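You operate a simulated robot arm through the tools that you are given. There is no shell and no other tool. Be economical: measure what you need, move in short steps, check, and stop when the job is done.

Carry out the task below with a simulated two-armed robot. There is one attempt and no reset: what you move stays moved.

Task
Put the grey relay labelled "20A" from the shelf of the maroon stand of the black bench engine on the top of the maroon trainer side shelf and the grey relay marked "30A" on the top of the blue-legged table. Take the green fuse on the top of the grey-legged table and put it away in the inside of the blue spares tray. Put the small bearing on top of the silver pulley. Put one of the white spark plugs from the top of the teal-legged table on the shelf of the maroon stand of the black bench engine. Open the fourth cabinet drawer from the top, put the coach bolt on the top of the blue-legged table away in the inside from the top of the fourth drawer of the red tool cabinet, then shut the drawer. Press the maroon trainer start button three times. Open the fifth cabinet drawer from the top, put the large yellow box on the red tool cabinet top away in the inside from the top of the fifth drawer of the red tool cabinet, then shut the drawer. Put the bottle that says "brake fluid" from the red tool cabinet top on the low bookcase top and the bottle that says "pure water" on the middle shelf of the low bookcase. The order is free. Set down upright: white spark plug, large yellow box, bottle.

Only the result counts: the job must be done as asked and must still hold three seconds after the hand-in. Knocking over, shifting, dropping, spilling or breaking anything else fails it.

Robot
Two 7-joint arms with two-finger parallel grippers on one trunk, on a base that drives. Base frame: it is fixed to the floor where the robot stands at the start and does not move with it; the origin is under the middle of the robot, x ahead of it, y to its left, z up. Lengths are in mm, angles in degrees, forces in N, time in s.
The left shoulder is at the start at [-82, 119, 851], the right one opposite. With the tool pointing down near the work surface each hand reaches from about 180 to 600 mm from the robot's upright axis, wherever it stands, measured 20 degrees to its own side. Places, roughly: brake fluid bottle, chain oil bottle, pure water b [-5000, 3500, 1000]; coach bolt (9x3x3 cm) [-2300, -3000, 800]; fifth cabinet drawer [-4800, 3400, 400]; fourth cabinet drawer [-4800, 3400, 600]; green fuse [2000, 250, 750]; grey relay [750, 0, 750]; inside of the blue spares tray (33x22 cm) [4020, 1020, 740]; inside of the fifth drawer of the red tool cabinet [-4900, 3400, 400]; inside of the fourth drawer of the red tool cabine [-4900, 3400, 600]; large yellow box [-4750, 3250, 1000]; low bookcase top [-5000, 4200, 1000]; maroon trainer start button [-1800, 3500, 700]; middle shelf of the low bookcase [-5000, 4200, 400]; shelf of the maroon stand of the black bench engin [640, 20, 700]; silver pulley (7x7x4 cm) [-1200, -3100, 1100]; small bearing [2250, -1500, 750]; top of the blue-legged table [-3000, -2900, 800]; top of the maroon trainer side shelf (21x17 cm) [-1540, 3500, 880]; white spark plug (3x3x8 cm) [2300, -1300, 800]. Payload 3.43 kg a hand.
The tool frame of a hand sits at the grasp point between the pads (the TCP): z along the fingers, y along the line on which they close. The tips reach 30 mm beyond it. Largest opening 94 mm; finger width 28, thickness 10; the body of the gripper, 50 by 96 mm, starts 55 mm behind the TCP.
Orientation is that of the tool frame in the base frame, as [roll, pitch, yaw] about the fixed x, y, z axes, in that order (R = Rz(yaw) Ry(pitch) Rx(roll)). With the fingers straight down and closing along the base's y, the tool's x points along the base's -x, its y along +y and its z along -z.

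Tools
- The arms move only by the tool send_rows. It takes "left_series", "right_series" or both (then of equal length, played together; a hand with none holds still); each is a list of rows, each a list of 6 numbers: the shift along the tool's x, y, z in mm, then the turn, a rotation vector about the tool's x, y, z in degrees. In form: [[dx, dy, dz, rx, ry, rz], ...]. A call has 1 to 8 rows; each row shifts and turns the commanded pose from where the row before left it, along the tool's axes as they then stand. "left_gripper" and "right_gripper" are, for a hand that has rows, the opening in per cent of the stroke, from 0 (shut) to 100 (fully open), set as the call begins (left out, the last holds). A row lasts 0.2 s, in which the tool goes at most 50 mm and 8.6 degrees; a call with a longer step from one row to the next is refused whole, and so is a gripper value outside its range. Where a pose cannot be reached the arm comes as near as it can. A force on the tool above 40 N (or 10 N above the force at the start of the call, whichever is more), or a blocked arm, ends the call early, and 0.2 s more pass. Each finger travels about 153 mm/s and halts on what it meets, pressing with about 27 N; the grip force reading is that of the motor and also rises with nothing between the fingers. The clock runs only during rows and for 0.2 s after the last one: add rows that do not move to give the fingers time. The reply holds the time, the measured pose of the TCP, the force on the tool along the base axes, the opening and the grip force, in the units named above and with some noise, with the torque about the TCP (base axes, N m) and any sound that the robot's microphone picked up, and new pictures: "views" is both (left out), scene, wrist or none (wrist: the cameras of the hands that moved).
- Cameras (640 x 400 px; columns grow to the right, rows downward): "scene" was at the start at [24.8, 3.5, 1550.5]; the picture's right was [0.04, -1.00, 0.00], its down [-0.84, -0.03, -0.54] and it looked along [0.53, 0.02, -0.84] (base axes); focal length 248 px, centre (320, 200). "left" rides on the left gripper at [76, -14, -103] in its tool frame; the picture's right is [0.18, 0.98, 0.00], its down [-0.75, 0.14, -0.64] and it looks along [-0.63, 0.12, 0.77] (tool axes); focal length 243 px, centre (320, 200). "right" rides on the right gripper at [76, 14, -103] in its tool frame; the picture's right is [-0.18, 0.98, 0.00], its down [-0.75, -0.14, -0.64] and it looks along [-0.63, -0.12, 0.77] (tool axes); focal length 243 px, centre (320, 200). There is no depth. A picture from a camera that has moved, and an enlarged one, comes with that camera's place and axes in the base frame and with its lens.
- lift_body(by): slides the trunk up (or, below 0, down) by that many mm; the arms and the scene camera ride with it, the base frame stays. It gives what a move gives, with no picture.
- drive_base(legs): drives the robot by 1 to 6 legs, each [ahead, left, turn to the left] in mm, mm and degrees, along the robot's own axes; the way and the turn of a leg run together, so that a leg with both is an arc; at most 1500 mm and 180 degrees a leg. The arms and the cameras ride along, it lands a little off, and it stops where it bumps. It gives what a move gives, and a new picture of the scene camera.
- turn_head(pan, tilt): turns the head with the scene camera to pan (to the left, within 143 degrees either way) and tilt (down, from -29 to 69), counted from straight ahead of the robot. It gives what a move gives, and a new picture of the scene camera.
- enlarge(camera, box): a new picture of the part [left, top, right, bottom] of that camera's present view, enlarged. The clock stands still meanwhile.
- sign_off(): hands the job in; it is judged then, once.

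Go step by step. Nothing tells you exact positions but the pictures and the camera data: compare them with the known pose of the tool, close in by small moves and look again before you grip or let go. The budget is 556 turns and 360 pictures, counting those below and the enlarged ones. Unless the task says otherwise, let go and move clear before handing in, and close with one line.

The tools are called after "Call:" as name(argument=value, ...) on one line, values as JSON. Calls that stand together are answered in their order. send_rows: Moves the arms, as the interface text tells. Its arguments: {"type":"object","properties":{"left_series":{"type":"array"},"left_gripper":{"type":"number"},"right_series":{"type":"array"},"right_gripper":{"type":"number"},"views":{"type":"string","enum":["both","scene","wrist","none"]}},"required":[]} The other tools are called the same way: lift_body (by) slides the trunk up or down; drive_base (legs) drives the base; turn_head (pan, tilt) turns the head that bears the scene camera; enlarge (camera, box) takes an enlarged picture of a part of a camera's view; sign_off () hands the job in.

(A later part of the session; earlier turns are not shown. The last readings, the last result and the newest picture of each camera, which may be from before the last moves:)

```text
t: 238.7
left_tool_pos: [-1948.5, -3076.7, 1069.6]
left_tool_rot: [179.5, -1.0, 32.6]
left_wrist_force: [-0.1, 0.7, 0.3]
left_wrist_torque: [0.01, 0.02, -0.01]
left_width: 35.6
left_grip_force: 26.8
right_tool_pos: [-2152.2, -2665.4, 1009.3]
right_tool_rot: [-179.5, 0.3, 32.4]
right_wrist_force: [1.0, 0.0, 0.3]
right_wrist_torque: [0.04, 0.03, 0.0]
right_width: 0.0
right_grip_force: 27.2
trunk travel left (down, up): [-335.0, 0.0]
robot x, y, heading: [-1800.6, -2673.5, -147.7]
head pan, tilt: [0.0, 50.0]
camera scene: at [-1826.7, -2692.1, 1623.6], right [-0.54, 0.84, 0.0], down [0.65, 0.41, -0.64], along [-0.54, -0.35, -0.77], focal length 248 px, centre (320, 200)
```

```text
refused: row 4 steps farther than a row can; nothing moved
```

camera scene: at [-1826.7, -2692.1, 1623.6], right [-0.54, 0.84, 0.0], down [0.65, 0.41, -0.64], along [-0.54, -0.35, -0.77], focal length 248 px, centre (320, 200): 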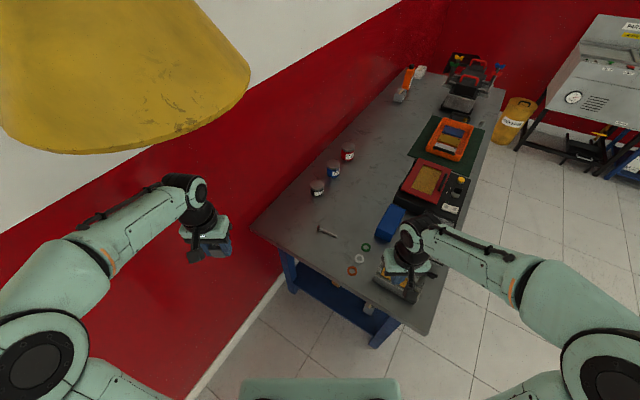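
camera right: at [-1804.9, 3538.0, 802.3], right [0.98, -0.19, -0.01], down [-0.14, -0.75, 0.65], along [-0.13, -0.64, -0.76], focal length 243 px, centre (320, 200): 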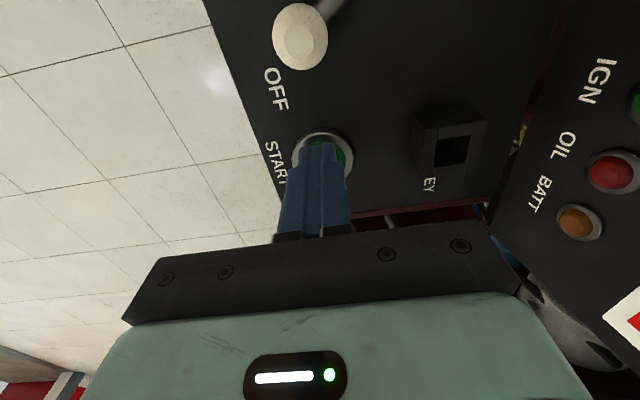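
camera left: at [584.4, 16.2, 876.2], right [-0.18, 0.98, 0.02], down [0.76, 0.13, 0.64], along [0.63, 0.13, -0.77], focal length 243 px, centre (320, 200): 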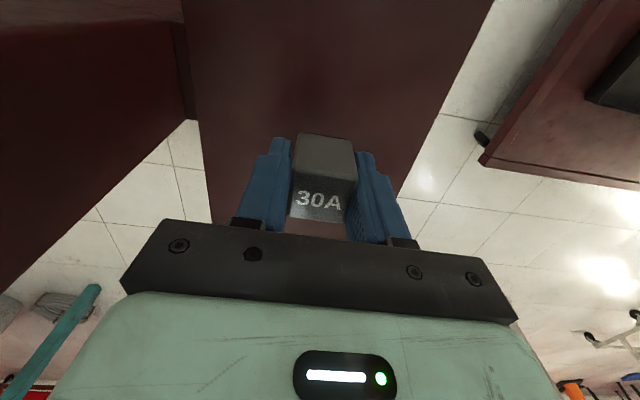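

Call:
send_rows(left_series=[[-31, -27, 0, 0, 0, 0], [-31, -27, 0, 0, 0, 0], [-31, -27, 0, 0, 0, 0], [-31, -27, 20, 0, 0, 0], [-31, -27, 20, 0, 0, 0], [-31, -27, 20, 0, 0, 0], [0, 0, 45, 0, 0, 0]])

```text
t: 240.3
left_tool_pos: [-2190.4, -3041.2, 960.3]
left_tool_rot: [179.7, -0.9, 32.5]
left_wrist_force: [0.0, 0.0, -0.2]
left_wrist_torque: [-0.01, 0.0, -0.02]
left_width: 35.3
left_grip_force: 26.5
right_tool_pos: [-2151.9, -2665.3, 1008.0]
right_tool_rot: [-179.5, 0.2, 32.4]
right_wrist_force: [-0.6, -0.7, 0.1]
right_wrist_torque: [-0.01, 0.04, -0.02]
right_width: 0.0
right_grip_force: 27.5
trunk travel left (down, up): [-335.0, 0.0]
robot x, y, heading: [-1805.7, -2676.1, -147.4]
head pan, tilt: [0.0, 50.0]
camera scene: at [-1826.1, -2692.6, 1623.5], right [-0.54, 0.84, 0.0], down [0.65, 0.41, -0.64], along [-0.54, -0.35, -0.77], focal length 248 px, centre (320, 200)
camera left: at [-2135.8, -2987.0, 1064.0], right [0.69, -0.73, 0.01], down [-0.57, -0.53, 0.63], along [-0.45, -0.44, -0.78], focal length 243 px, centre (320, 200)
```

scene: 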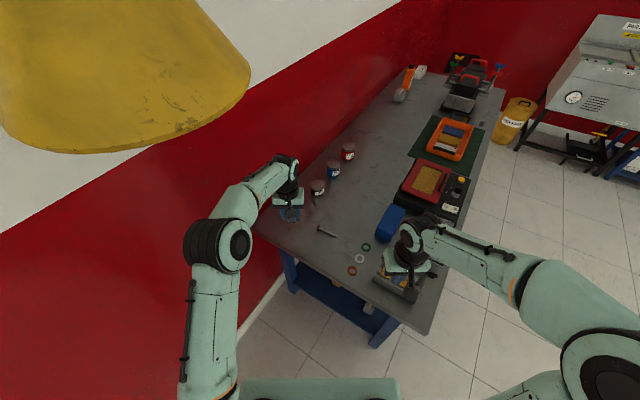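
left: 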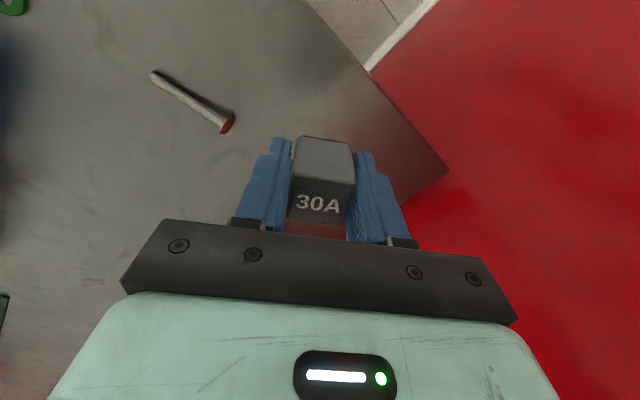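

Call:
send_rows(left_series=[[0, 0, 40, 0, 0, 0], [0, 0, 40, 0, 0, 0], [0, 0, 30, 0, 0, 0], [0, 0, 8, 0, 0, 0], [0, 0, 0, 0, 0, 0]], views="none")

Call:
send_rows(left_series=[[0, 0, 3, 0, 0, 0], [0, 0, 3, 0, 0, 0]], views="none")

Call:
send_rows(left_series=[[0, 0, 3, 0, 0, 0], [0, 0, 3, 0, 0, 0]], views="wrist")

```text
t: 241.5
left_tool_pos: [-2187.8, -3040.4, 842.3]
left_tool_rot: [179.6, -0.9, 32.5]
left_wrist_force: [0.6, -0.7, -0.6]
left_wrist_torque: [0.01, 0.0, 0.01]
left_width: 35.5
left_grip_force: 27.9
right_tool_pos: [-2152.4, -2665.3, 1007.8]
right_tool_rot: [-179.5, 0.2, 32.4]
right_wrist_force: [0.3, 0.3, 0.0]
right_wrist_torque: [-0.01, 0.0, -0.03]
right_width: 0.3
right_grip_force: 27.0
trunk travel left (down, up): [-335.0, 0.0]
robot x, y, heading: [-1801.9, -2675.8, -147.6]
head pan, tilt: [0.0, 50.0]
```

```text
t: 242.1
left_tool_pos: [-2189.1, -3040.2, 836.9]
left_tool_rot: [179.5, -0.9, 32.6]
left_wrist_force: [0.2, -0.9, -0.8]
left_wrist_torque: [-0.03, -0.01, 0.02]
left_width: 35.5
left_grip_force: 26.9
right_tool_pos: [-2151.5, -2666.3, 1008.0]
right_tool_rot: [-179.5, 0.1, 32.4]
right_wrist_force: [-0.7, -0.4, -0.3]
right_wrist_torque: [-0.02, 0.01, 0.0]
right_width: 0.0
right_grip_force: 26.7
trunk travel left (down, up): [-335.0, 0.0]
robot x, y, heading: [-1801.0, -2678.0, -147.6]
head pan, tilt: [0.0, 50.0]
```

```text
t: 242.7
left_tool_pos: [-2188.1, -3038.9, 832.2]
left_tool_rot: [179.5, -0.6, 32.6]
left_wrist_force: [4.6, 0.4, 20.3]
left_wrist_torque: [0.12, 0.01, -0.02]
left_width: 35.6
left_grip_force: 26.8
right_tool_pos: [-2152.2, -2664.3, 1009.0]
right_tool_rot: [-179.4, 0.2, 32.5]
right_wrist_force: [0.6, -0.4, 0.4]
right_wrist_torque: [-0.01, 0.01, 0.0]
right_width: 0.1
right_grip_force: 27.5
trunk travel left (down, up): [-335.0, 0.0]
robot x, y, heading: [-1797.7, -2678.2, -147.5]
head pan, tilt: [0.0, 50.0]
camera left: at [-2133.8, -2986.2, 935.8], right [0.69, -0.73, 0.01], down [-0.57, -0.53, 0.63], along [-0.46, -0.44, -0.77], focal length 243 px, centre (320, 200)
```

left: 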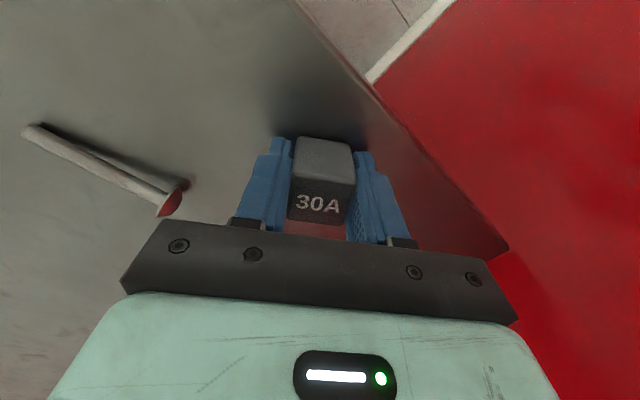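

Contact with the table. I release, rise, and turn the hand by 70° for the bolt.

Call:
send_rows(left_series=[[0, 0, 0, 0, 0, 0], [0, 0, 0, 0, 0, 0], [0, 0, -10, 0, 0, 0], [0, 0, -30, 0, 0, 0], [0, 0, -40, 0, 0, 0], [0, 0, -40, 0, 0, 0]], left_gripper=70, views="wrist")

Call:
send_rows(left_series=[[0, 0, 0, 0, 0, -8.6], [0, 0, 0, 0, 0, -8.6], [0, 0, 0, 0, 0, -8.6], [0, 0, 0, 0, 0, -8.6], [0, 0, 0, 0, 0, -8.6], [0, 0, 0, 0, 0, -8.6], [0, 0, 0, 0, 0, -8.6], [0, 0, 0, 0, 0, -8.6]], views="none")

```text
t: 244.1
left_tool_pos: [-2188.9, -3041.6, 951.4]
left_tool_rot: [179.5, -1.0, 32.6]
left_wrist_force: [-0.1, 0.2, -0.2]
left_wrist_torque: [0.0, -0.01, 0.0]
left_width: 66.1
left_grip_force: 0.1
right_tool_pos: [-2152.8, -2665.4, 1008.4]
right_tool_rot: [-179.4, 0.2, 32.4]
right_wrist_force: [-0.5, 0.6, -0.5]
right_wrist_torque: [0.0, -0.03, -0.01]
right_width: 0.1
right_grip_force: 26.6
trunk travel left (down, up): [-335.0, 0.0]
robot x, y, heading: [-1796.6, -2678.6, -147.6]
head pan, tilt: [0.0, 50.0]
camera left: at [-2136.4, -2987.2, 1053.4], right [0.68, -0.73, 0.01], down [-0.57, -0.53, 0.63], along [-0.45, -0.44, -0.78], focal length 243 px, centre (320, 200)
```

left: 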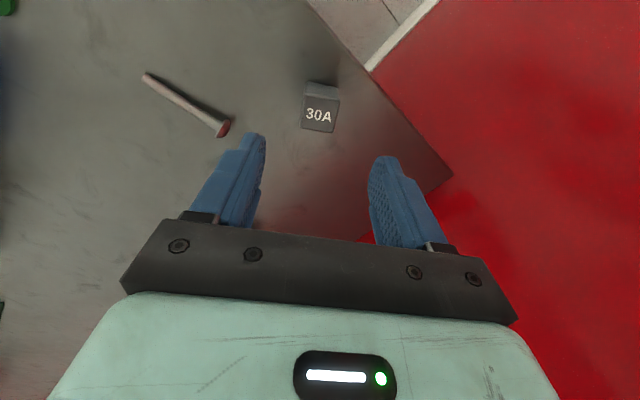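

```text
t: 245.9
left_tool_pos: [-2190.4, -3040.6, 949.0]
left_tool_rot: [178.9, 0.1, 101.6]
left_wrist_force: [-0.5, 0.4, 0.4]
left_wrist_torque: [0.01, 0.02, 0.03]
left_width: 65.9
left_grip_force: 0.1
right_tool_pos: [-2153.0, -2665.6, 1009.1]
right_tool_rot: [-179.5, 0.2, 32.4]
right_wrist_force: [-0.1, -0.5, -0.9]
right_wrist_torque: [0.0, 0.01, 0.01]
right_width: 0.4
right_grip_force: 26.9
trunk travel left (down, up): [-335.0, 0.0]
robot x, y, heading: [-1799.6, -2672.9, -147.8]
head pan, tilt: [0.0, 50.0]
```

Call:
send_rows(left_series=[[35, -23, 0, 0, 0, 0], [35, -23, 0, 0, 0, 0], [36, -22, 0, 0, 0, 0], [0, 0, 40, 0, 0, 0]], views="wrist")

```text
t: 246.9
left_tool_pos: [-2277.7, -2950.1, 908.6]
left_tool_rot: [178.9, 0.1, 101.5]
left_wrist_force: [0.1, -0.7, -0.5]
left_wrist_torque: [-0.03, 0.01, -0.02]
left_width: 66.2
left_grip_force: 0.0
right_tool_pos: [-2151.8, -2665.6, 1008.4]
right_tool_rot: [-179.4, 0.1, 32.3]
right_wrist_force: [-0.3, 0.4, -0.3]
right_wrist_torque: [-0.01, -0.02, -0.02]
right_width: 0.3
right_grip_force: 27.1
trunk travel left (down, up): [-335.0, 0.0]
robot x, y, heading: [-1799.2, -2676.9, -147.6]
head pan, tilt: [0.0, 50.0]
camera left: at [-2309.4, -2878.4, 1010.0], right [0.93, 0.38, 0.02], down [0.28, -0.71, 0.65], along [0.26, -0.59, -0.76], focal length 243 px, centre (320, 200)
```

left: 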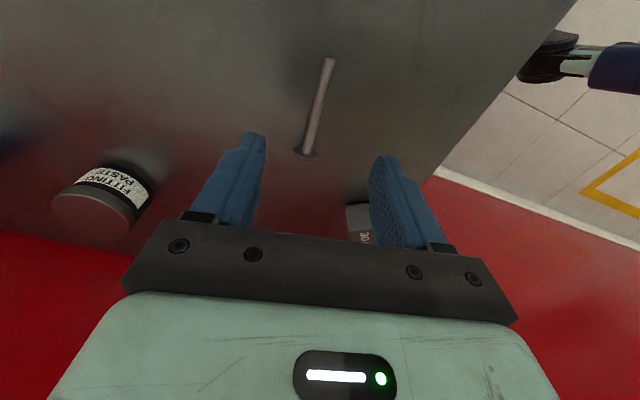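

Call:
send_rows(left_series=[[0, -1, 35, 0, 0, 0], [0, 0, 30, 0, 0, 0], [0, 0, 9, 0, 0, 0], [0, 0, 0, 0, 0, 0]], left_gripper=50, views="wrist")

```text
t: 247.9
left_tool_pos: [-2275.5, -2950.4, 833.2]
left_tool_rot: [178.8, 0.0, 101.4]
left_wrist_force: [-0.3, -0.1, -1.2]
left_wrist_torque: [0.0, -0.01, -0.01]
left_width: 46.9
left_grip_force: 0.1
right_tool_pos: [-2152.8, -2665.6, 1007.6]
right_tool_rot: [-179.4, 0.2, 32.4]
right_wrist_force: [-0.3, 0.3, 1.1]
right_wrist_torque: [-0.02, 0.02, 0.03]
right_width: 0.0
right_grip_force: 26.8
trunk travel left (down, up): [-335.0, 0.0]
robot x, y, heading: [-1801.1, -2673.9, -147.7]
head pan, tilt: [0.0, 50.0]
camera left: at [-2308.3, -2878.0, 935.1], right [0.93, 0.38, 0.02], down [0.28, -0.71, 0.65], along [0.26, -0.59, -0.76], focal length 243 px, centre (320, 200)
```

left: 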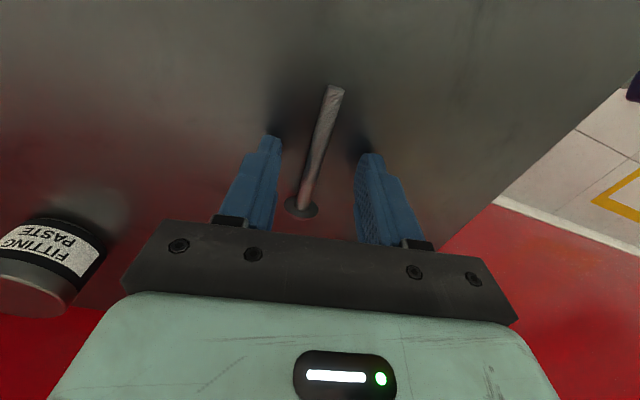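

Call:
send_rows(left_series=[[0, 0, 1, 0, 0, 0], [0, 0, 0, 0, 0, 0], [0, 0, 0, 0, 0, 0], [0, 0, 0, 0, 0, 0], [0, 0, -5, 0, 0, 0], [0, 0, -15, 0, 0, 0], [0, 0, -20, 0, 0, 0]], left_gripper=0, views="wrist")

```text
t: 249.5
left_tool_pos: [-2277.0, -2949.5, 872.9]
left_tool_rot: [178.9, 0.1, 101.4]
left_wrist_force: [-0.5, -0.3, -0.5]
left_wrist_torque: [-0.04, 0.03, 0.01]
left_width: 9.0
left_grip_force: 27.5
right_tool_pos: [-2152.2, -2665.4, 1007.8]
right_tool_rot: [-179.4, 0.2, 32.5]
right_wrist_force: [0.8, 0.2, -0.4]
right_wrist_torque: [0.01, 0.04, -0.01]
right_width: 0.0
right_grip_force: 27.1
trunk travel left (down, up): [-335.0, 0.0]
robot x, y, heading: [-1799.5, -2678.3, -147.4]
head pan, tilt: [0.0, 50.0]
camera left: at [-2308.9, -2878.0, 974.9], right [0.93, 0.38, 0.02], down [0.28, -0.71, 0.65], along [0.26, -0.59, -0.76], focal length 243 px, centre (320, 200)
```

left: 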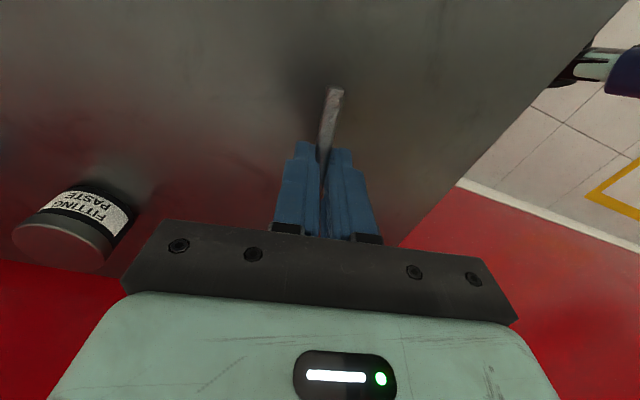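

Call:
send_rows(left_series=[[0, 0, -35, 0, 0, 0], [0, 0, -40, 0, 0, 0], [0, 0, -40, 0, 0, 0], [0, 0, -40, 0, 0, 0], [-24, 37, 0, 0, 0, 0], [-24, 37, 0, 0, 0, 0], [-24, 37, 0, 0, 0, 0], [-24, 37, 0, 0, 0, 0]], views="none")

Call:
send_rows(left_series=[[-24, 37, 0, 0, 0, 0], [-24, 37, 0, 0, 0, 0], [-24, 37, 0, 0, 0, 0], [-24, 37, 0, 0, 0, 0]], views="none")

Call:
send_rows(left_series=[[0, 0, 0, 0, 0, 8.6], [0, 0, 0, 0, 0, 8.6], [0, 0, 0, 0, 0, 8.6], [0, 0, 0, 0, 0, 8.6], [0, 0, 0, 0, 0, 8.6], [0, 0, 0, 0, 0, 8.6], [0, 0, 0, 0, 0, 8.6], [0, 0, 0, 0, 0, 8.6]], views="scene")

```text
t: 251.3
left_tool_pos: [-2102.1, -3015.7, 1030.1]
left_tool_rot: [179.0, 0.1, 101.4]
left_wrist_force: [0.1, 0.4, -0.4]
left_wrist_torque: [-0.02, 0.03, 0.03]
left_width: 9.0
left_grip_force: 27.3
left hand out of reach, approached as far as the arm can: row 4
right_tool_pos: [-2151.3, -2666.1, 1008.8]
right_tool_rot: [-179.4, 0.3, 32.4]
right_wrist_force: [0.3, -0.4, 0.6]
right_wrist_torque: [-0.02, 0.01, -0.01]
right_width: 0.0
right_grip_force: 27.3
trunk travel left (down, up): [-335.0, 0.0]
robot x, y, heading: [-1798.8, -2677.7, -147.4]
head pan, tilt: [0.0, 50.0]
```

```text
t: 252.3
left_tool_pos: [-1939.1, -3081.3, 1033.3]
left_tool_rot: [179.0, -0.1, 101.4]
left_wrist_force: [0.1, -0.1, -0.8]
left_wrist_torque: [-0.04, 0.01, 0.05]
left_width: 9.4
left_grip_force: 27.1
right_tool_pos: [-2151.1, -2665.1, 1007.5]
right_tool_rot: [-179.4, 0.3, 32.4]
right_wrist_force: [-0.2, -0.2, 0.0]
right_wrist_torque: [-0.03, -0.06, -0.03]
right_width: 0.0
right_grip_force: 26.4
trunk travel left (down, up): [-335.0, 0.0]
robot x, y, heading: [-1802.0, -2677.2, -147.4]
head pan, tilt: [0.0, 50.0]
```

```text
t: 254.1
left_tool_pos: [-1940.2, -3080.7, 1033.6]
left_tool_rot: [179.6, -1.0, 32.5]
left_wrist_force: [0.6, -0.5, 0.1]
left_wrist_torque: [0.0, 0.0, -0.01]
left_width: 9.1
left_grip_force: 27.1
right_tool_pos: [-2153.1, -2666.0, 1008.1]
right_tool_rot: [-179.4, 0.3, 32.4]
right_wrist_force: [-0.1, 1.0, 0.2]
right_wrist_torque: [0.03, 0.01, -0.03]
right_width: 0.0
right_grip_force: 26.9
trunk travel left (down, up): [-335.0, 0.0]
robot x, y, heading: [-1800.7, -2677.2, -147.5]
head pan, tilt: [0.0, 50.0]
camera scene: at [-1826.6, -2692.1, 1623.5], right [-0.54, 0.84, 0.0], down [0.65, 0.41, -0.64], along [-0.54, -0.35, -0.77], focal length 248 px, centre (320, 200)
```

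scene: 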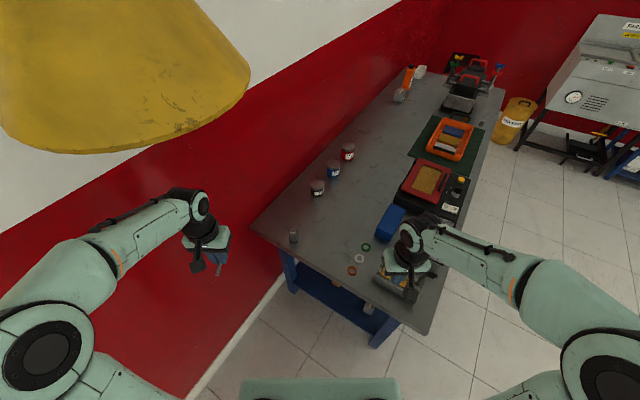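

30A stands on the blue-legged table and the bolt is in the left hand. I drive back north toward the red cabinet.

Call:
drive_base(legs=[[-360, -618, 0], [0, 0, -122.5], [0, 1100, 0], [1500, 0, 0], [1500, 0, 0], [1500, 0, 0]])

Call:
drive_base(legs=[[600, 0, 0], [0, 0, 90]])

Call:
turn_head(pan=0, tilt=20)

```text
t: 295.8
left_tool_pos: [-2998.6, 2903.6, 1032.8]
left_tool_rot: [179.4, -1.0, -92.8]
left_wrist_force: [0.1, -0.3, -0.6]
left_wrist_torque: [0.01, 0.02, -0.04]
left_width: 9.2
left_grip_force: 27.1
right_tool_pos: [-2537.6, 2835.8, 1007.3]
right_tool_rot: [-179.5, 0.2, -93.0]
right_wrist_force: [-0.6, -0.6, -0.1]
right_wrist_torque: [-0.03, -0.01, 0.0]
right_width: 0.2
right_grip_force: 27.1
trunk travel left (down, up): [-335.0, 0.0]
robot x, y, heading: [-2751.0, 2553.9, 87.1]
head pan, tilt: [0.0, 50.0]
camera scene: at [-2749.3, 2587.2, 1623.4], right [1.0, -0.05, 0.0], down [-0.04, -0.77, -0.64], along [0.03, 0.64, -0.77], focal length 248 px, centre (320, 200)
```

scene: 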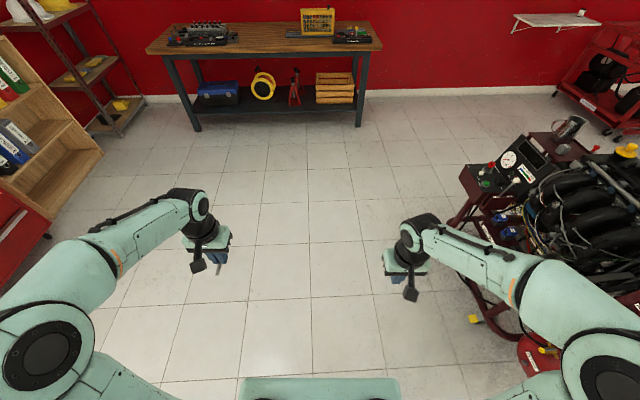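

```text
t: 302.9
left_tool_pos: [-3071.1, 2908.4, 1033.5]
left_tool_rot: [179.6, -1.0, -3.3]
left_wrist_force: [0.0, -0.4, -1.2]
left_wrist_torque: [0.02, -0.01, -0.04]
left_width: 9.4
left_grip_force: 27.0
right_tool_pos: [-2999.5, 3368.0, 1007.5]
right_tool_rot: [-179.5, 0.2, -3.5]
right_wrist_force: [0.0, -0.5, -0.8]
right_wrist_torque: [0.01, -0.02, -0.01]
right_width: 0.2
right_grip_force: 26.6
trunk travel left (down, up): [-335.0, 0.0]
robot x, y, heading: [-2719.8, 3151.3, 176.8]
head pan, tilt: [0.0, 50.0]
camera scene: at [-2751.8, 3155.6, 1623.5], right [0.06, 1.0, 0.0], down [0.76, -0.04, -0.64], along [-0.64, 0.04, -0.77], focal length 248 px, centre (320, 200)
```

scene: 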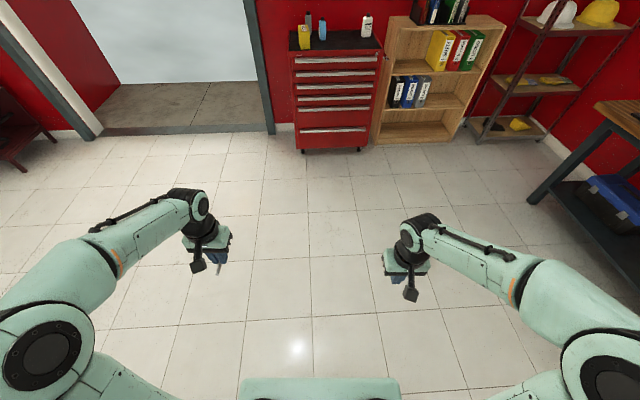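

```text
t: 303.9
left_tool_pos: [-3071.5, 2906.8, 1033.9]
left_tool_rot: [179.5, -1.0, -3.3]
left_wrist_force: [0.1, -0.1, 0.0]
left_wrist_torque: [-0.03, -0.01, 0.0]
left_width: 8.9
left_grip_force: 26.3
right_tool_pos: [-2999.0, 3368.4, 1007.4]
right_tool_rot: [-179.5, 0.2, -3.6]
right_wrist_force: [-0.6, 0.1, 0.1]
right_wrist_torque: [0.03, 0.0, 0.02]
right_width: 0.1
right_grip_force: 27.4
trunk travel left (down, up): [-335.0, 0.0]
robot x, y, heading: [-2716.5, 3150.0, 176.5]
head pan, tilt: [0.0, 20.0]
camera scene: at [-2768.0, 3156.6, 1669.0], right [0.06, 1.0, 0.0], down [0.34, -0.02, -0.94], along [-0.94, 0.06, -0.34], focal length 248 px, centre (320, 200)
```

scene: 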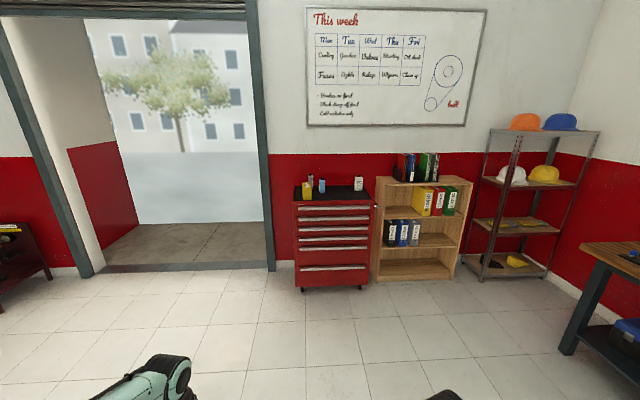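

Call:
enlarge(camera="scene", box=[280, 140, 480, 300])

```text
2.50 times, centred on (380, 220) of scene
camera zoom: at [-2768.0, 3156.6, 1669.0], right [0.06, 1.0, 0.0], down [0.34, -0.02, -0.94], along [-0.94, 0.06, -0.34], focal length 619 px, centre (170, 150)
```

zoom: 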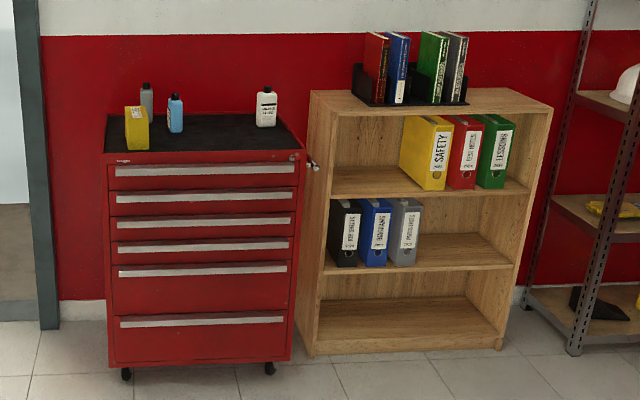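

The cabinet has six drawers: handle 4 at about z 600, handle 5 at about z 497, face near x=-4725. I approach, lower the trunk, and look.

Call:
drive_base(legs=[[0, 0, 3.5], [1200, -80, 0]])

Call:
lift_body(by=-180)

Call:
turn_head(pan=0, tilt=30)

```text
t: 310.4
left_tool_pos: [-4240.3, 2967.2, 1032.6]
left_tool_rot: [179.6, -1.0, 0.0]
left_wrist_force: [-0.1, 0.2, -0.2]
left_wrist_torque: [-0.05, -0.01, -0.01]
left_width: 9.1
left_grip_force: 27.4
right_tool_pos: [-4194.3, 3430.7, 1007.7]
right_tool_rot: [-179.6, 0.3, -0.2]
right_wrist_force: [0.5, 1.3, 0.3]
right_wrist_torque: [-0.01, -0.01, 0.0]
right_width: 0.0
right_grip_force: 27.1
trunk travel left (down, up): [-335.0, 0.0]
robot x, y, heading: [-3904.8, 3230.9, 180.0]
head pan, tilt: [0.0, 20.0]
camera scene: at [-3951.9, 3233.4, 1669.0], right [0.0, 1.0, 0.0], down [0.34, 0.0, -0.94], along [-0.94, 0.0, -0.34], focal length 248 px, centre (320, 200)
```

scene: 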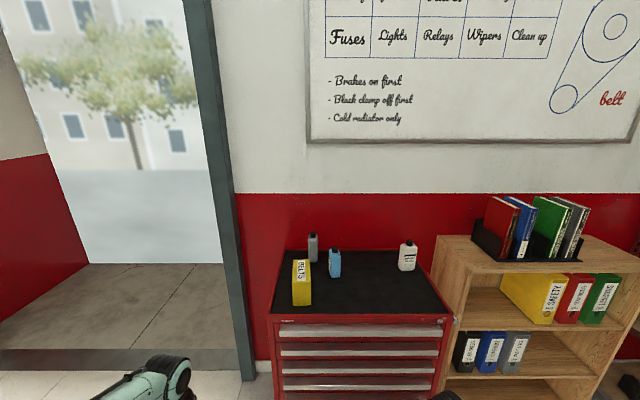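

```text
t: 312.4
left_tool_pos: [-4241.1, 2967.2, 853.0]
left_tool_rot: [179.6, -0.9, 0.0]
left_wrist_force: [-0.3, 1.2, -1.2]
left_wrist_torque: [-0.02, 0.0, -0.02]
left_width: 9.2
left_grip_force: 27.1
right_tool_pos: [-4195.0, 3433.0, 826.9]
right_tool_rot: [-179.4, 0.2, -0.2]
right_wrist_force: [-0.6, 0.6, 0.0]
right_wrist_torque: [0.0, 0.0, 0.03]
right_width: 0.1
right_grip_force: 27.3
trunk travel left (down, up): [-155.0, 180.0]
robot x, y, heading: [-3900.4, 3231.2, 179.9]
head pan, tilt: [0.0, 20.0]
```

```text
t: 313.1
left_tool_pos: [-4241.4, 2967.7, 853.6]
left_tool_rot: [179.5, -0.9, 0.0]
left_wrist_force: [-0.5, -0.4, -1.3]
left_wrist_torque: [0.01, 0.04, -0.01]
left_width: 9.2
left_grip_force: 26.6
right_tool_pos: [-4195.6, 3432.1, 829.2]
right_tool_rot: [-179.5, 0.2, -0.3]
right_wrist_force: [0.5, -0.4, 0.4]
right_wrist_torque: [0.01, -0.05, 0.01]
right_width: 0.2
right_grip_force: 26.9
trunk travel left (down, up): [-155.0, 180.0]
robot x, y, heading: [-3900.9, 3233.7, 179.7]
head pan, tilt: [0.0, 30.0]
camera scene: at [-3957.1, 3233.4, 1470.5], right [0.0, 1.0, 0.0], down [0.5, 0.0, -0.87], along [-0.87, 0.0, -0.5], focal length 248 px, centre (320, 200)
```

scene: 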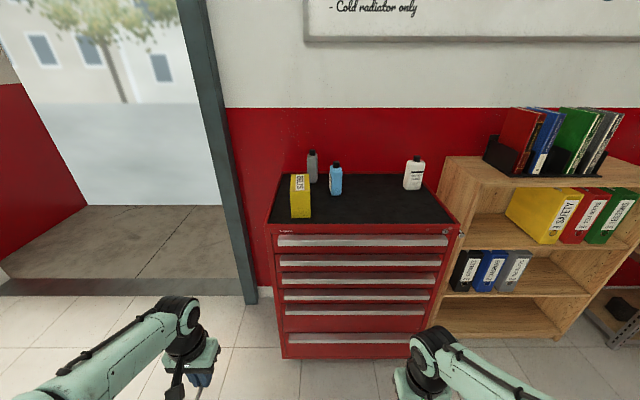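

Call:
enlarge(camera="scene", box=[265, 140, 465, 365])

Call:
enlarge(camera="scene", box=[280, 140, 440, 230])

```text
1.78 times, centred on (365, 252) of scene
camera zoom: at [-3957.1, 3233.4, 1470.5], right [0.0, 1.0, 0.0], down [0.5, 0.0, -0.87], along [-0.87, 0.0, -0.5], focal length 440 px, centre (240, 107)
```

zoom: 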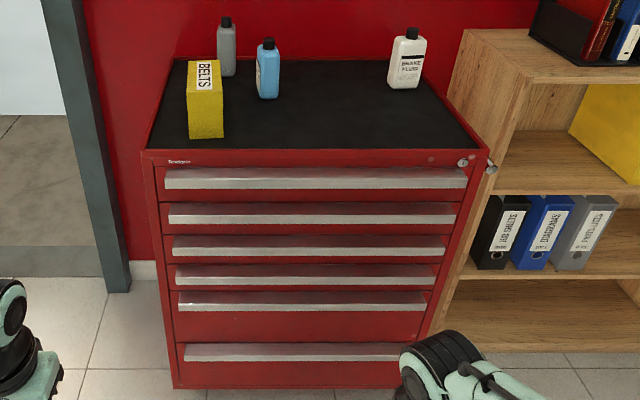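

```text
4.00 times, centred on (360, 185) of scene
camera zoom: at [-3957.1, 3233.4, 1470.5], right [0.0, 1.0, 0.0], down [0.5, 0.0, -0.87], along [-0.87, 0.0, -0.5], focal length 991 px, centre (160, 260)
```

zoom: 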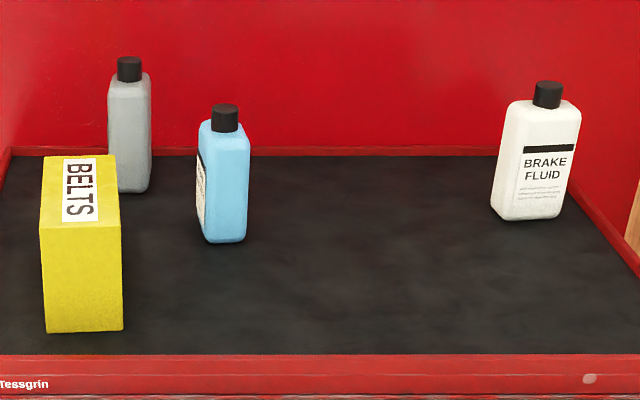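

White is brake fluid; I'll verify the other labels later. I turn the right hand to point forward for the drawer handle.

Call:
send_rows(right_series=[[-15, 0, 10, 0, -8.2, 0], [-13.4, 0, 12, 0, -8.2, 0], [-11.6, 0, 13.8, 0, -8.2, 0], [-9.5, 0, 15.3, 0, -8.2, 0], [-7.2, 0, 16.5, 0, -8.2, 0], [-4.8, 0, 17.4, 0, -8.2, 0], [-2.2, 0, 17.9, 0, -8.2, 0], [0.3, 0, 18, 0, -8.2, 0]], views="none")

Call:
send_rows(right_series=[[2.9, 0, 17.8, 0, -8.2, 0], [5.4, 0, 17.2, 0, -8.2, 0], [7.8, 0, 16.2, 0, -7.9, 0]], views="both")

```text
t: 314.9
left_tool_pos: [-4240.3, 2969.6, 854.6]
left_tool_rot: [179.4, -0.9, 0.0]
left_wrist_force: [0.6, 0.2, 0.1]
left_wrist_torque: [-0.05, -0.01, 0.02]
left_width: 9.1
left_grip_force: 26.9
right_tool_pos: [-4308.1, 3428.1, 732.0]
right_tool_rot: [-176.7, 62.8, 4.1]
right_wrist_force: [-3.4, -1.5, 10.0]
right_wrist_torque: [0.03, -0.8, -0.06]
right_width: 0.0
right_grip_force: 26.8
right hand out of reach, approached as far as the arm can: row 8
trunk travel left (down, up): [-155.0, 180.0]
robot x, y, heading: [-3906.1, 3234.4, 180.0]
head pan, tilt: [0.0, 30.0]
```

```text
t: 315.7
left_tool_pos: [-4240.0, 2967.2, 852.6]
left_tool_rot: [179.5, -1.0, 0.0]
left_wrist_force: [-0.1, 0.4, -0.8]
left_wrist_torque: [-0.03, 0.01, -0.02]
left_width: 9.2
left_grip_force: 27.0
right_tool_pos: [-4312.1, 3422.0, 745.4]
right_tool_rot: [-178.8, 64.2, 2.5]
right_wrist_force: [0.0, 0.3, 0.2]
right_wrist_torque: [-0.03, 0.0, 0.01]
right_width: 0.3
right_grip_force: 27.2
right hand out of reach, approached as far as the arm can: row 1, 2, 3
trunk travel left (down, up): [-155.0, 180.0]
robot x, y, heading: [-3903.6, 3233.1, 180.0]
head pan, tilt: [0.0, 30.0]
camera scene: at [-3957.1, 3233.5, 1470.5], right [0.0, 1.0, 0.0], down [0.5, 0.0, -0.87], along [-0.87, 0.0, -0.5], focal length 248 px, centre (320, 200)
camera right: at [-4186.1, 3410.8, 720.2], right [-0.06, -0.99, 0.16], down [0.25, 0.14, 0.96], along [-0.97, 0.09, 0.23], focal length 243 px, centre (320, 200)
```

scene: 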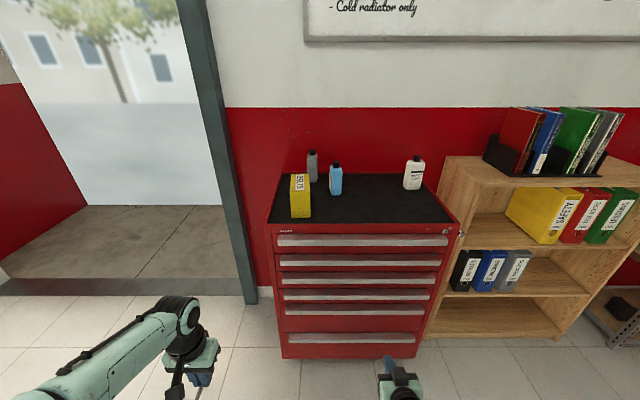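
right: 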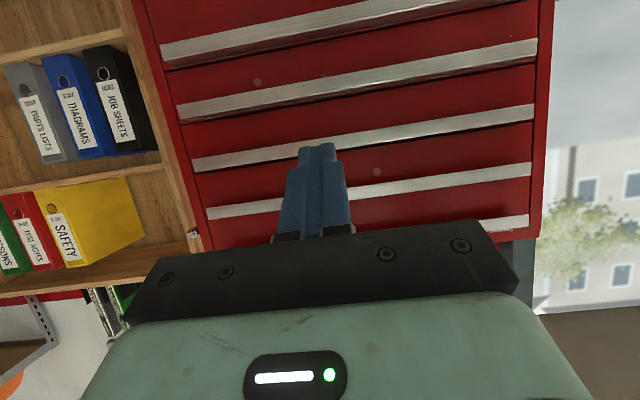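

Call:
enlarge(camera="right", box=[140, 0, 560, 250])

```text
1.52 times, centred on (350, 125) of right
camera zoom: at [-4186.1, 3410.8, 720.2], right [-0.06, -0.99, 0.16], down [0.25, 0.14, 0.96], along [-0.97, 0.09, 0.23], focal length 370 px, centre (274, 314)
```

zoom: 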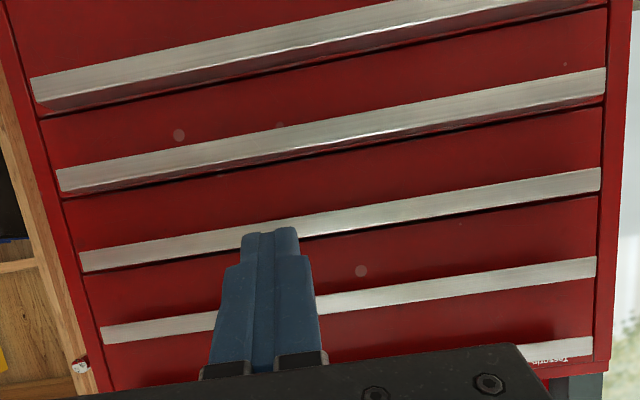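

Handle 4 is a bar at about x=-4631, z=645; handle 5 about z=545. I extend the arm forward and roll the gripper so it closes vertically.

Call:
send_rows(right_series=[[2, 0, 35, 0, 0, 0], [2, 0, 40, 0, 0, 0], [2, 0, 40, 0, 0, 0], [2, 0, 40, 0, 0, 0]], views="none")

Call:
send_rows(right_series=[[0, 0, 0, 0, 0, 8.2], [0, 0, 0, 0, 0, 8.2], [0, 0, 0, 0, 0, 8.2], [0, 0, 0, 0, 0, 8.2], [0, 0, 0, 0, 0, 8.2], [0, 0, 0, 0, 0, 8.2], [0, 0, 0, 0, 0, 8.2], [0, 0, 0, 0, 0, 8.2]], right_gripper=60, views="none")

Call:
send_rows(right_series=[[0, 0, 0, 0, 0, 8.2], [0, 0, 0, 0, 0, 8.2], [0, 0, 0, 0, 0, 8.0]], views="both")

```text
t: 316.7
left_tool_pos: [-4240.4, 2968.7, 853.0]
left_tool_rot: [179.5, -1.1, 0.0]
left_wrist_force: [0.2, -0.8, 0.1]
left_wrist_torque: [0.03, 0.02, -0.01]
left_width: 9.1
left_grip_force: 27.0
right_tool_pos: [-4414.9, 3467.1, 662.8]
right_tool_rot: [-179.6, 64.7, 2.3]
right_wrist_force: [-0.7, 0.4, 0.4]
right_wrist_torque: [-0.04, -0.02, 0.0]
right_width: 0.2
right_grip_force: 26.6
right hand out of reach, approached as far as the arm can: row 3, 4
trunk travel left (down, up): [-155.0, 180.0]
robot x, y, heading: [-3904.6, 3233.9, 179.7]
head pan, tilt: [0.0, 30.0]
```

```text
t: 318.5
left_tool_pos: [-4239.2, 2968.0, 852.9]
left_tool_rot: [179.7, -0.9, 0.1]
left_wrist_force: [-0.8, -0.5, -1.0]
left_wrist_torque: [-0.02, 0.0, -0.02]
left_width: 9.1
left_grip_force: 26.5
right_tool_pos: [-4414.3, 3470.1, 661.3]
right_tool_rot: [118.2, 22.0, -77.3]
right_wrist_force: [0.0, -0.6, -0.4]
right_wrist_torque: [0.0, 0.0, -0.03]
right_width: 56.4
right_grip_force: 0.1
trunk travel left (down, up): [-155.0, 180.0]
robot x, y, heading: [-3900.4, 3234.7, 180.1]
head pan, tilt: [0.0, 30.0]
```

```text
t: 319.3
left_tool_pos: [-4240.1, 2968.5, 853.0]
left_tool_rot: [179.6, -1.1, 0.0]
left_wrist_force: [-0.2, 0.4, -0.4]
left_wrist_torque: [0.02, -0.01, 0.03]
left_width: 9.1
left_grip_force: 26.5
right_tool_pos: [-4413.7, 3469.8, 661.9]
right_tool_rot: [116.0, 0.5, -88.6]
right_wrist_force: [0.0, 0.0, 0.2]
right_wrist_torque: [-0.02, 0.01, -0.01]
right_width: 56.8
right_grip_force: 0.1
trunk travel left (down, up): [-155.0, 180.0]
robot x, y, heading: [-3904.1, 3230.8, 179.8]
head pan, tilt: [0.0, 30.0]
camera scene: at [-3957.1, 3233.4, 1470.5], right [0.0, 1.0, 0.0], down [0.5, 0.0, -0.87], along [-0.87, 0.0, -0.5], focal length 248 px, centre (320, 200)
camera right: at [-4326.4, 3395.3, 719.0], right [-0.43, 0.17, 0.88], down [0.62, 0.77, 0.16], along [-0.65, 0.62, -0.44], focal length 243 px, centre (320, 200)
```

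scene: 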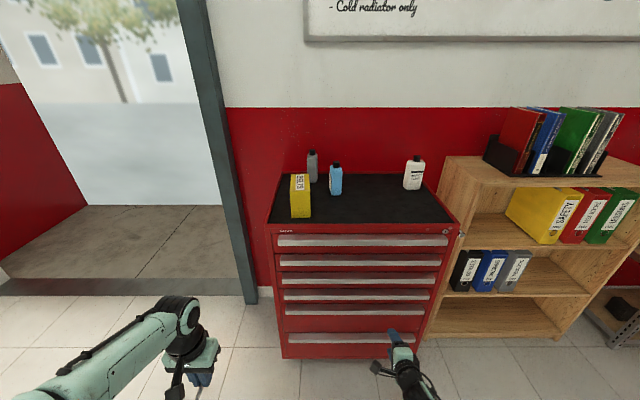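
right: 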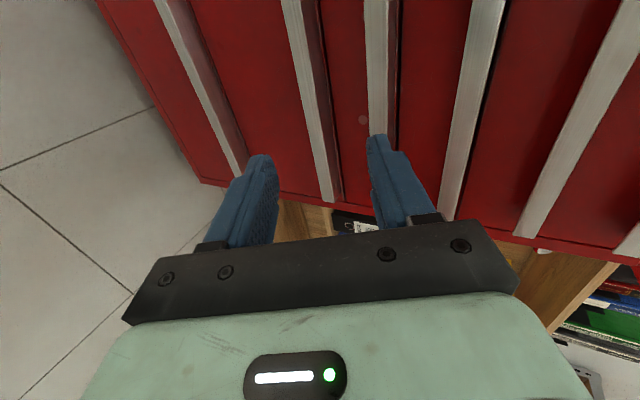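

Call:
send_rows(right_series=[[0, 0, 0, -8.5, 0, 0], [0, 0, 0, -8.5, 0, 0], [0, 0, 0, -8.5, 0, 0]], views="wrist")

```text
t: 320.1
left_tool_pos: [-4241.3, 2967.6, 853.3]
left_tool_rot: [179.4, -1.0, 0.0]
left_wrist_force: [0.1, -0.2, -0.5]
left_wrist_torque: [0.0, -0.04, 0.0]
left_width: 9.2
left_grip_force: 26.9
right_tool_pos: [-4440.4, 3550.7, 699.2]
right_tool_rot: [90.6, 0.6, -87.6]
right_wrist_force: [0.2, 0.2, 0.5]
right_wrist_torque: [0.0, 0.02, 0.0]
right_width: 56.4
right_grip_force: 0.1
right hand out of reach, approached as far as the arm can: row 1, 2, 3
trunk travel left (down, up): [-155.0, 180.0]
robot x, y, heading: [-3900.7, 3233.7, 179.7]
head pan, tilt: [0.0, 30.0]
camera right: at [-4334.3, 3479.2, 713.5], right [-0.02, 0.17, 0.98], down [0.61, 0.78, -0.13], along [-0.79, 0.6, -0.12], focal length 243 px, centre (320, 200)
```

right: 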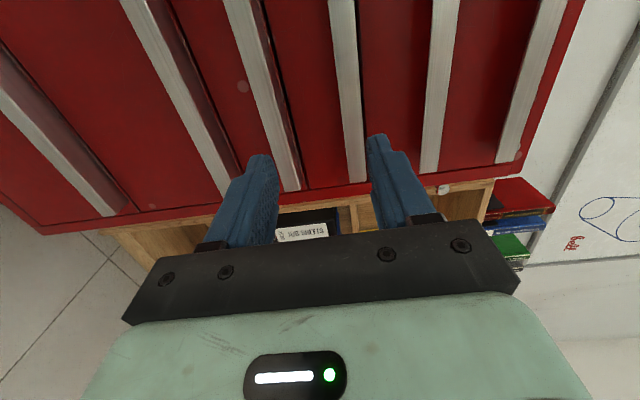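

Level now. I lower the hand 54 mm to handle 4's height and look.

Call:
send_rows(right_series=[[0, -18, 0, 0, 0, 0], [0, -18, 0, 0, 0, 0], [0, -18, 0, 0, 0, 0]], views="wrist")

```text
t: 320.9
left_tool_pos: [-4240.3, 2967.1, 854.1]
left_tool_rot: [179.6, -1.0, 0.0]
left_wrist_force: [0.0, -0.9, -0.3]
left_wrist_torque: [0.03, 0.01, 0.02]
left_width: 9.3
left_grip_force: 26.6
right_tool_pos: [-4449.0, 3570.9, 653.2]
right_tool_rot: [90.5, 0.4, -88.2]
right_wrist_force: [-0.2, 0.3, 0.1]
right_wrist_torque: [0.0, 0.01, -0.02]
right_width: 56.5
right_grip_force: 0.1
right hand out of reach, approached as far as the arm can: row 1, 2, 3
trunk travel left (down, up): [-155.0, 180.0]
robot x, y, heading: [-3908.7, 3228.4, 179.8]
head pan, tilt: [0.0, 30.0]
camera right: at [-4344.7, 3498.5, 666.9], right [-0.01, 0.17, 0.98], down [0.62, 0.77, -0.13], along [-0.79, 0.61, -0.12], focal length 243 px, centre (320, 200)
```

right: 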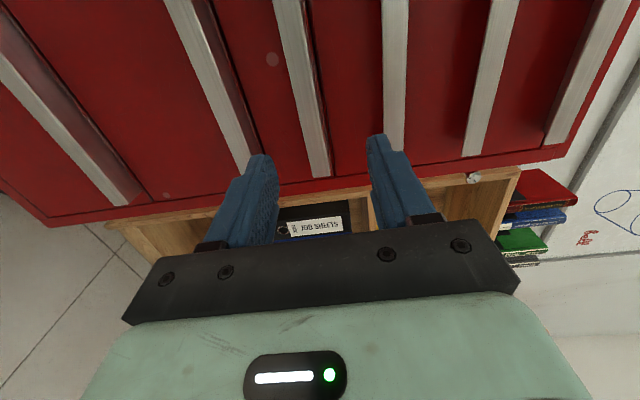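

Call:
drive_base(legs=[[0, 90, 0], [90, 0, 0]])

Call:
send_rows(right_series=[[0, -8, 0, 0, 0, 0], [0, -8, 0, 0, 0, 0]], views="wrist")

```text
t: 323.1
left_tool_pos: [-4328.5, 2876.5, 852.2]
left_tool_rot: [179.5, -1.1, 0.0]
left_wrist_force: [0.3, -0.6, -1.5]
left_wrist_torque: [-0.04, -0.02, 0.0]
left_width: 8.7
left_grip_force: 26.7
right_tool_pos: [-4538.5, 3479.9, 653.1]
right_tool_rot: [90.6, 0.6, -88.2]
right_wrist_force: [0.2, -0.1, 0.8]
right_wrist_torque: [-0.01, 0.0, -0.02]
right_width: 56.4
right_grip_force: 0.1
trunk travel left (down, up): [-155.0, 180.0]
robot x, y, heading: [-3989.4, 3141.8, 180.2]
head pan, tilt: [0.0, 30.0]
camera scene: at [-4046.9, 3142.4, 1470.4], right [0.0, 1.0, 0.0], down [0.5, 0.0, -0.87], along [-0.87, 0.0, -0.5], focal length 248 px, centre (320, 200)
```

scene: 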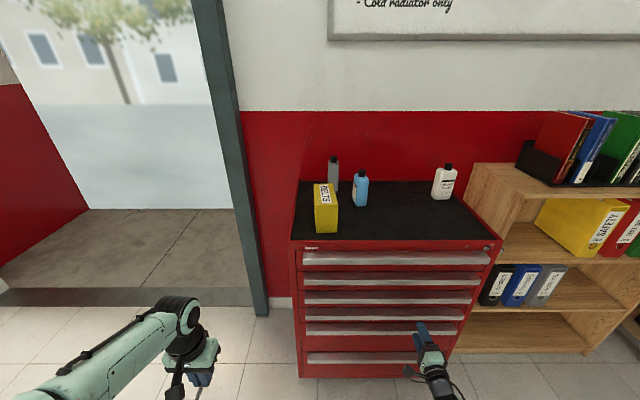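

```text
t: 323.6
left_tool_pos: [-4329.4, 2876.8, 853.2]
left_tool_rot: [179.5, -0.9, 0.0]
left_wrist_force: [0.2, -0.1, -1.0]
left_wrist_torque: [0.01, -0.01, -0.01]
left_width: 9.1
left_grip_force: 27.5
right_tool_pos: [-4538.2, 3481.4, 637.8]
right_tool_rot: [90.6, 0.4, -87.8]
right_wrist_force: [0.0, -0.4, 0.8]
right_wrist_torque: [0.0, 0.04, -0.01]
right_width: 56.4
right_grip_force: 0.0
trunk travel left (down, up): [-155.0, 180.0]
robot x, y, heading: [-3990.6, 3144.1, 179.8]
head pan, tilt: [0.0, 30.0]
camera right: at [-4433.4, 3409.3, 652.0], right [-0.02, 0.17, 0.98], down [0.61, 0.78, -0.13], along [-0.79, 0.6, -0.12], focal length 243 px, centre (320, 200)
```

right: 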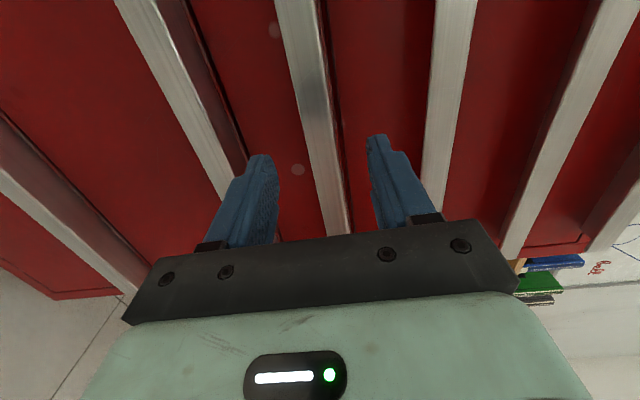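

Handle 4 is centred between the fingers. I drive in 70 mm.

Call:
drive_base(legs=[[70, 0, 0]])

Call:
enlarge(camera="right", box=[160, 0, 560, 250])

```text
t: 324.7
left_tool_pos: [-4400.4, 2877.0, 854.0]
left_tool_rot: [179.5, -0.9, 0.0]
left_wrist_force: [0.1, 0.5, -1.1]
left_wrist_torque: [-0.01, -0.04, -0.01]
left_width: 9.1
left_grip_force: 26.3
right_tool_pos: [-4608.0, 3480.8, 637.0]
right_tool_rot: [90.7, 0.5, -87.9]
right_wrist_force: [-0.3, 1.0, 0.5]
right_wrist_torque: [0.02, 0.0, 0.0]
right_width: 56.6
right_grip_force: 0.1
trunk travel left (down, up): [-155.0, 180.0]
robot x, y, heading: [-4057.7, 3142.1, 179.8]
head pan, tilt: [0.0, 30.0]
camera scene: at [-4116.4, 3142.6, 1470.4], right [0.0, 1.0, 0.0], down [0.5, 0.0, -0.87], along [-0.87, 0.0, -0.5], focal length 248 px, centre (320, 200)
```

scene: 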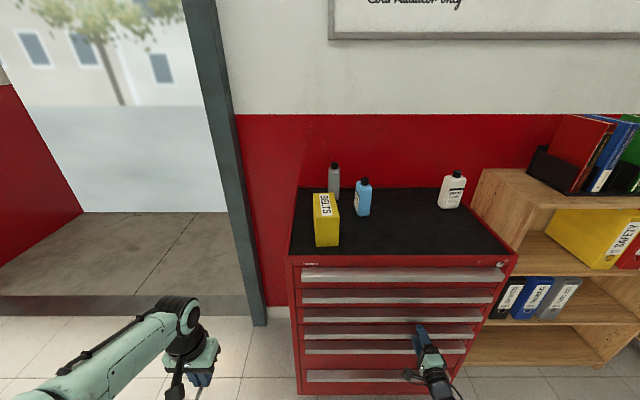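

```text
1.60 times, centred on (360, 125) of right
camera zoom: at [-4503.3, 3409.5, 651.6], right [-0.02, 0.17, 0.98], down [0.61, 0.78, -0.13], along [-0.79, 0.6, -0.12], focal length 388 px, centre (256, 320)
```

zoom: 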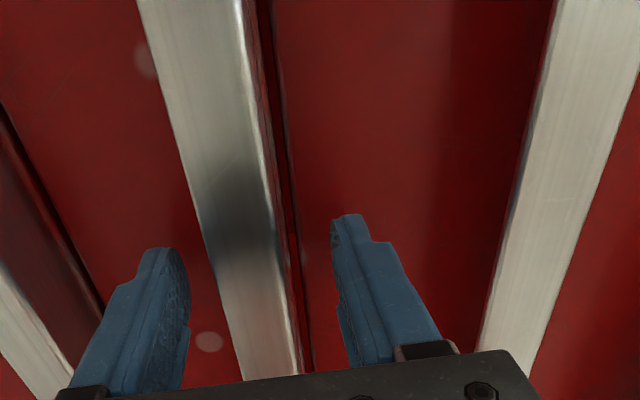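

Call:
send_rows(right_series=[[0, 0, 8, 0, 0, 0], [0, 0, 8, 0, 0, 0]], views="none")

Call:
send_rows(right_series=[[0, 0, 5, 0, 0, 0], [0, 0, 0, 0, 0, 0]], views="wrist")

```text
t: 325.3
left_tool_pos: [-4398.4, 2877.3, 852.9]
left_tool_rot: [179.5, -1.0, -0.3]
left_wrist_force: [0.4, -0.2, -1.2]
left_wrist_torque: [0.01, -0.01, 0.03]
left_width: 9.0
left_grip_force: 27.1
right_tool_pos: [-4619.1, 3480.8, 638.1]
right_tool_rot: [90.4, 0.5, -87.9]
right_wrist_force: [13.4, -3.1, 1.1]
right_wrist_torque: [0.02, 0.5, -0.09]
right_width: 57.0
right_grip_force: 0.4
trunk travel left (down, up): [-155.0, 180.0]
robot x, y, heading: [-4061.2, 3143.0, 179.8]
head pan, tilt: [0.0, 30.0]
stopped in row 2 (right hand): the force on the tool passed its limit at 44 N (the readings are from after the stop); the commanded pose is now the measured one
```

```text
t: 325.6
left_tool_pos: [-4397.8, 2877.9, 853.4]
left_tool_rot: [179.4, -1.1, -0.2]
left_wrist_force: [0.3, 0.0, -0.5]
left_wrist_torque: [0.02, -0.04, -0.01]
left_width: 9.1
left_grip_force: 27.3
right_tool_pos: [-4619.3, 3482.7, 637.6]
right_tool_rot: [90.4, 0.5, -87.9]
right_wrist_force: [21.5, -3.8, 1.3]
right_wrist_torque: [0.1, 0.76, -0.14]
right_width: 57.6
right_grip_force: 0.8
trunk travel left (down, up): [-155.0, 180.0]
robot x, y, heading: [-4059.8, 3143.2, 179.8]
head pan, tilt: [0.0, 30.0]
stopped in row 1 (right hand): the force on the tool passed its limit at 47 N (the readings are from after the stop); the commanded pose is now the measured one
camera right: at [-4514.1, 3408.8, 650.7], right [-0.01, 0.17, 0.98], down [0.61, 0.78, -0.13], along [-0.79, 0.6, -0.12], focal length 243 px, centre (320, 200)
```

right: 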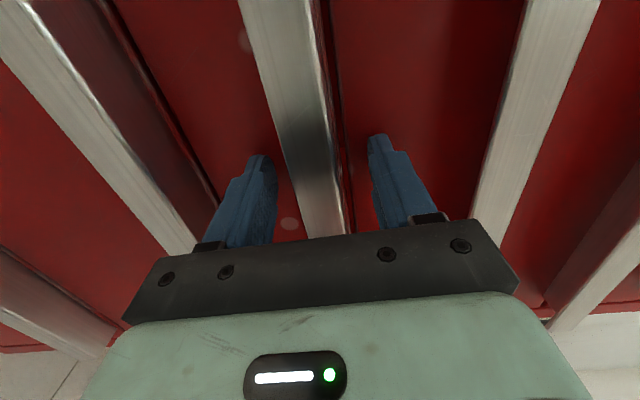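

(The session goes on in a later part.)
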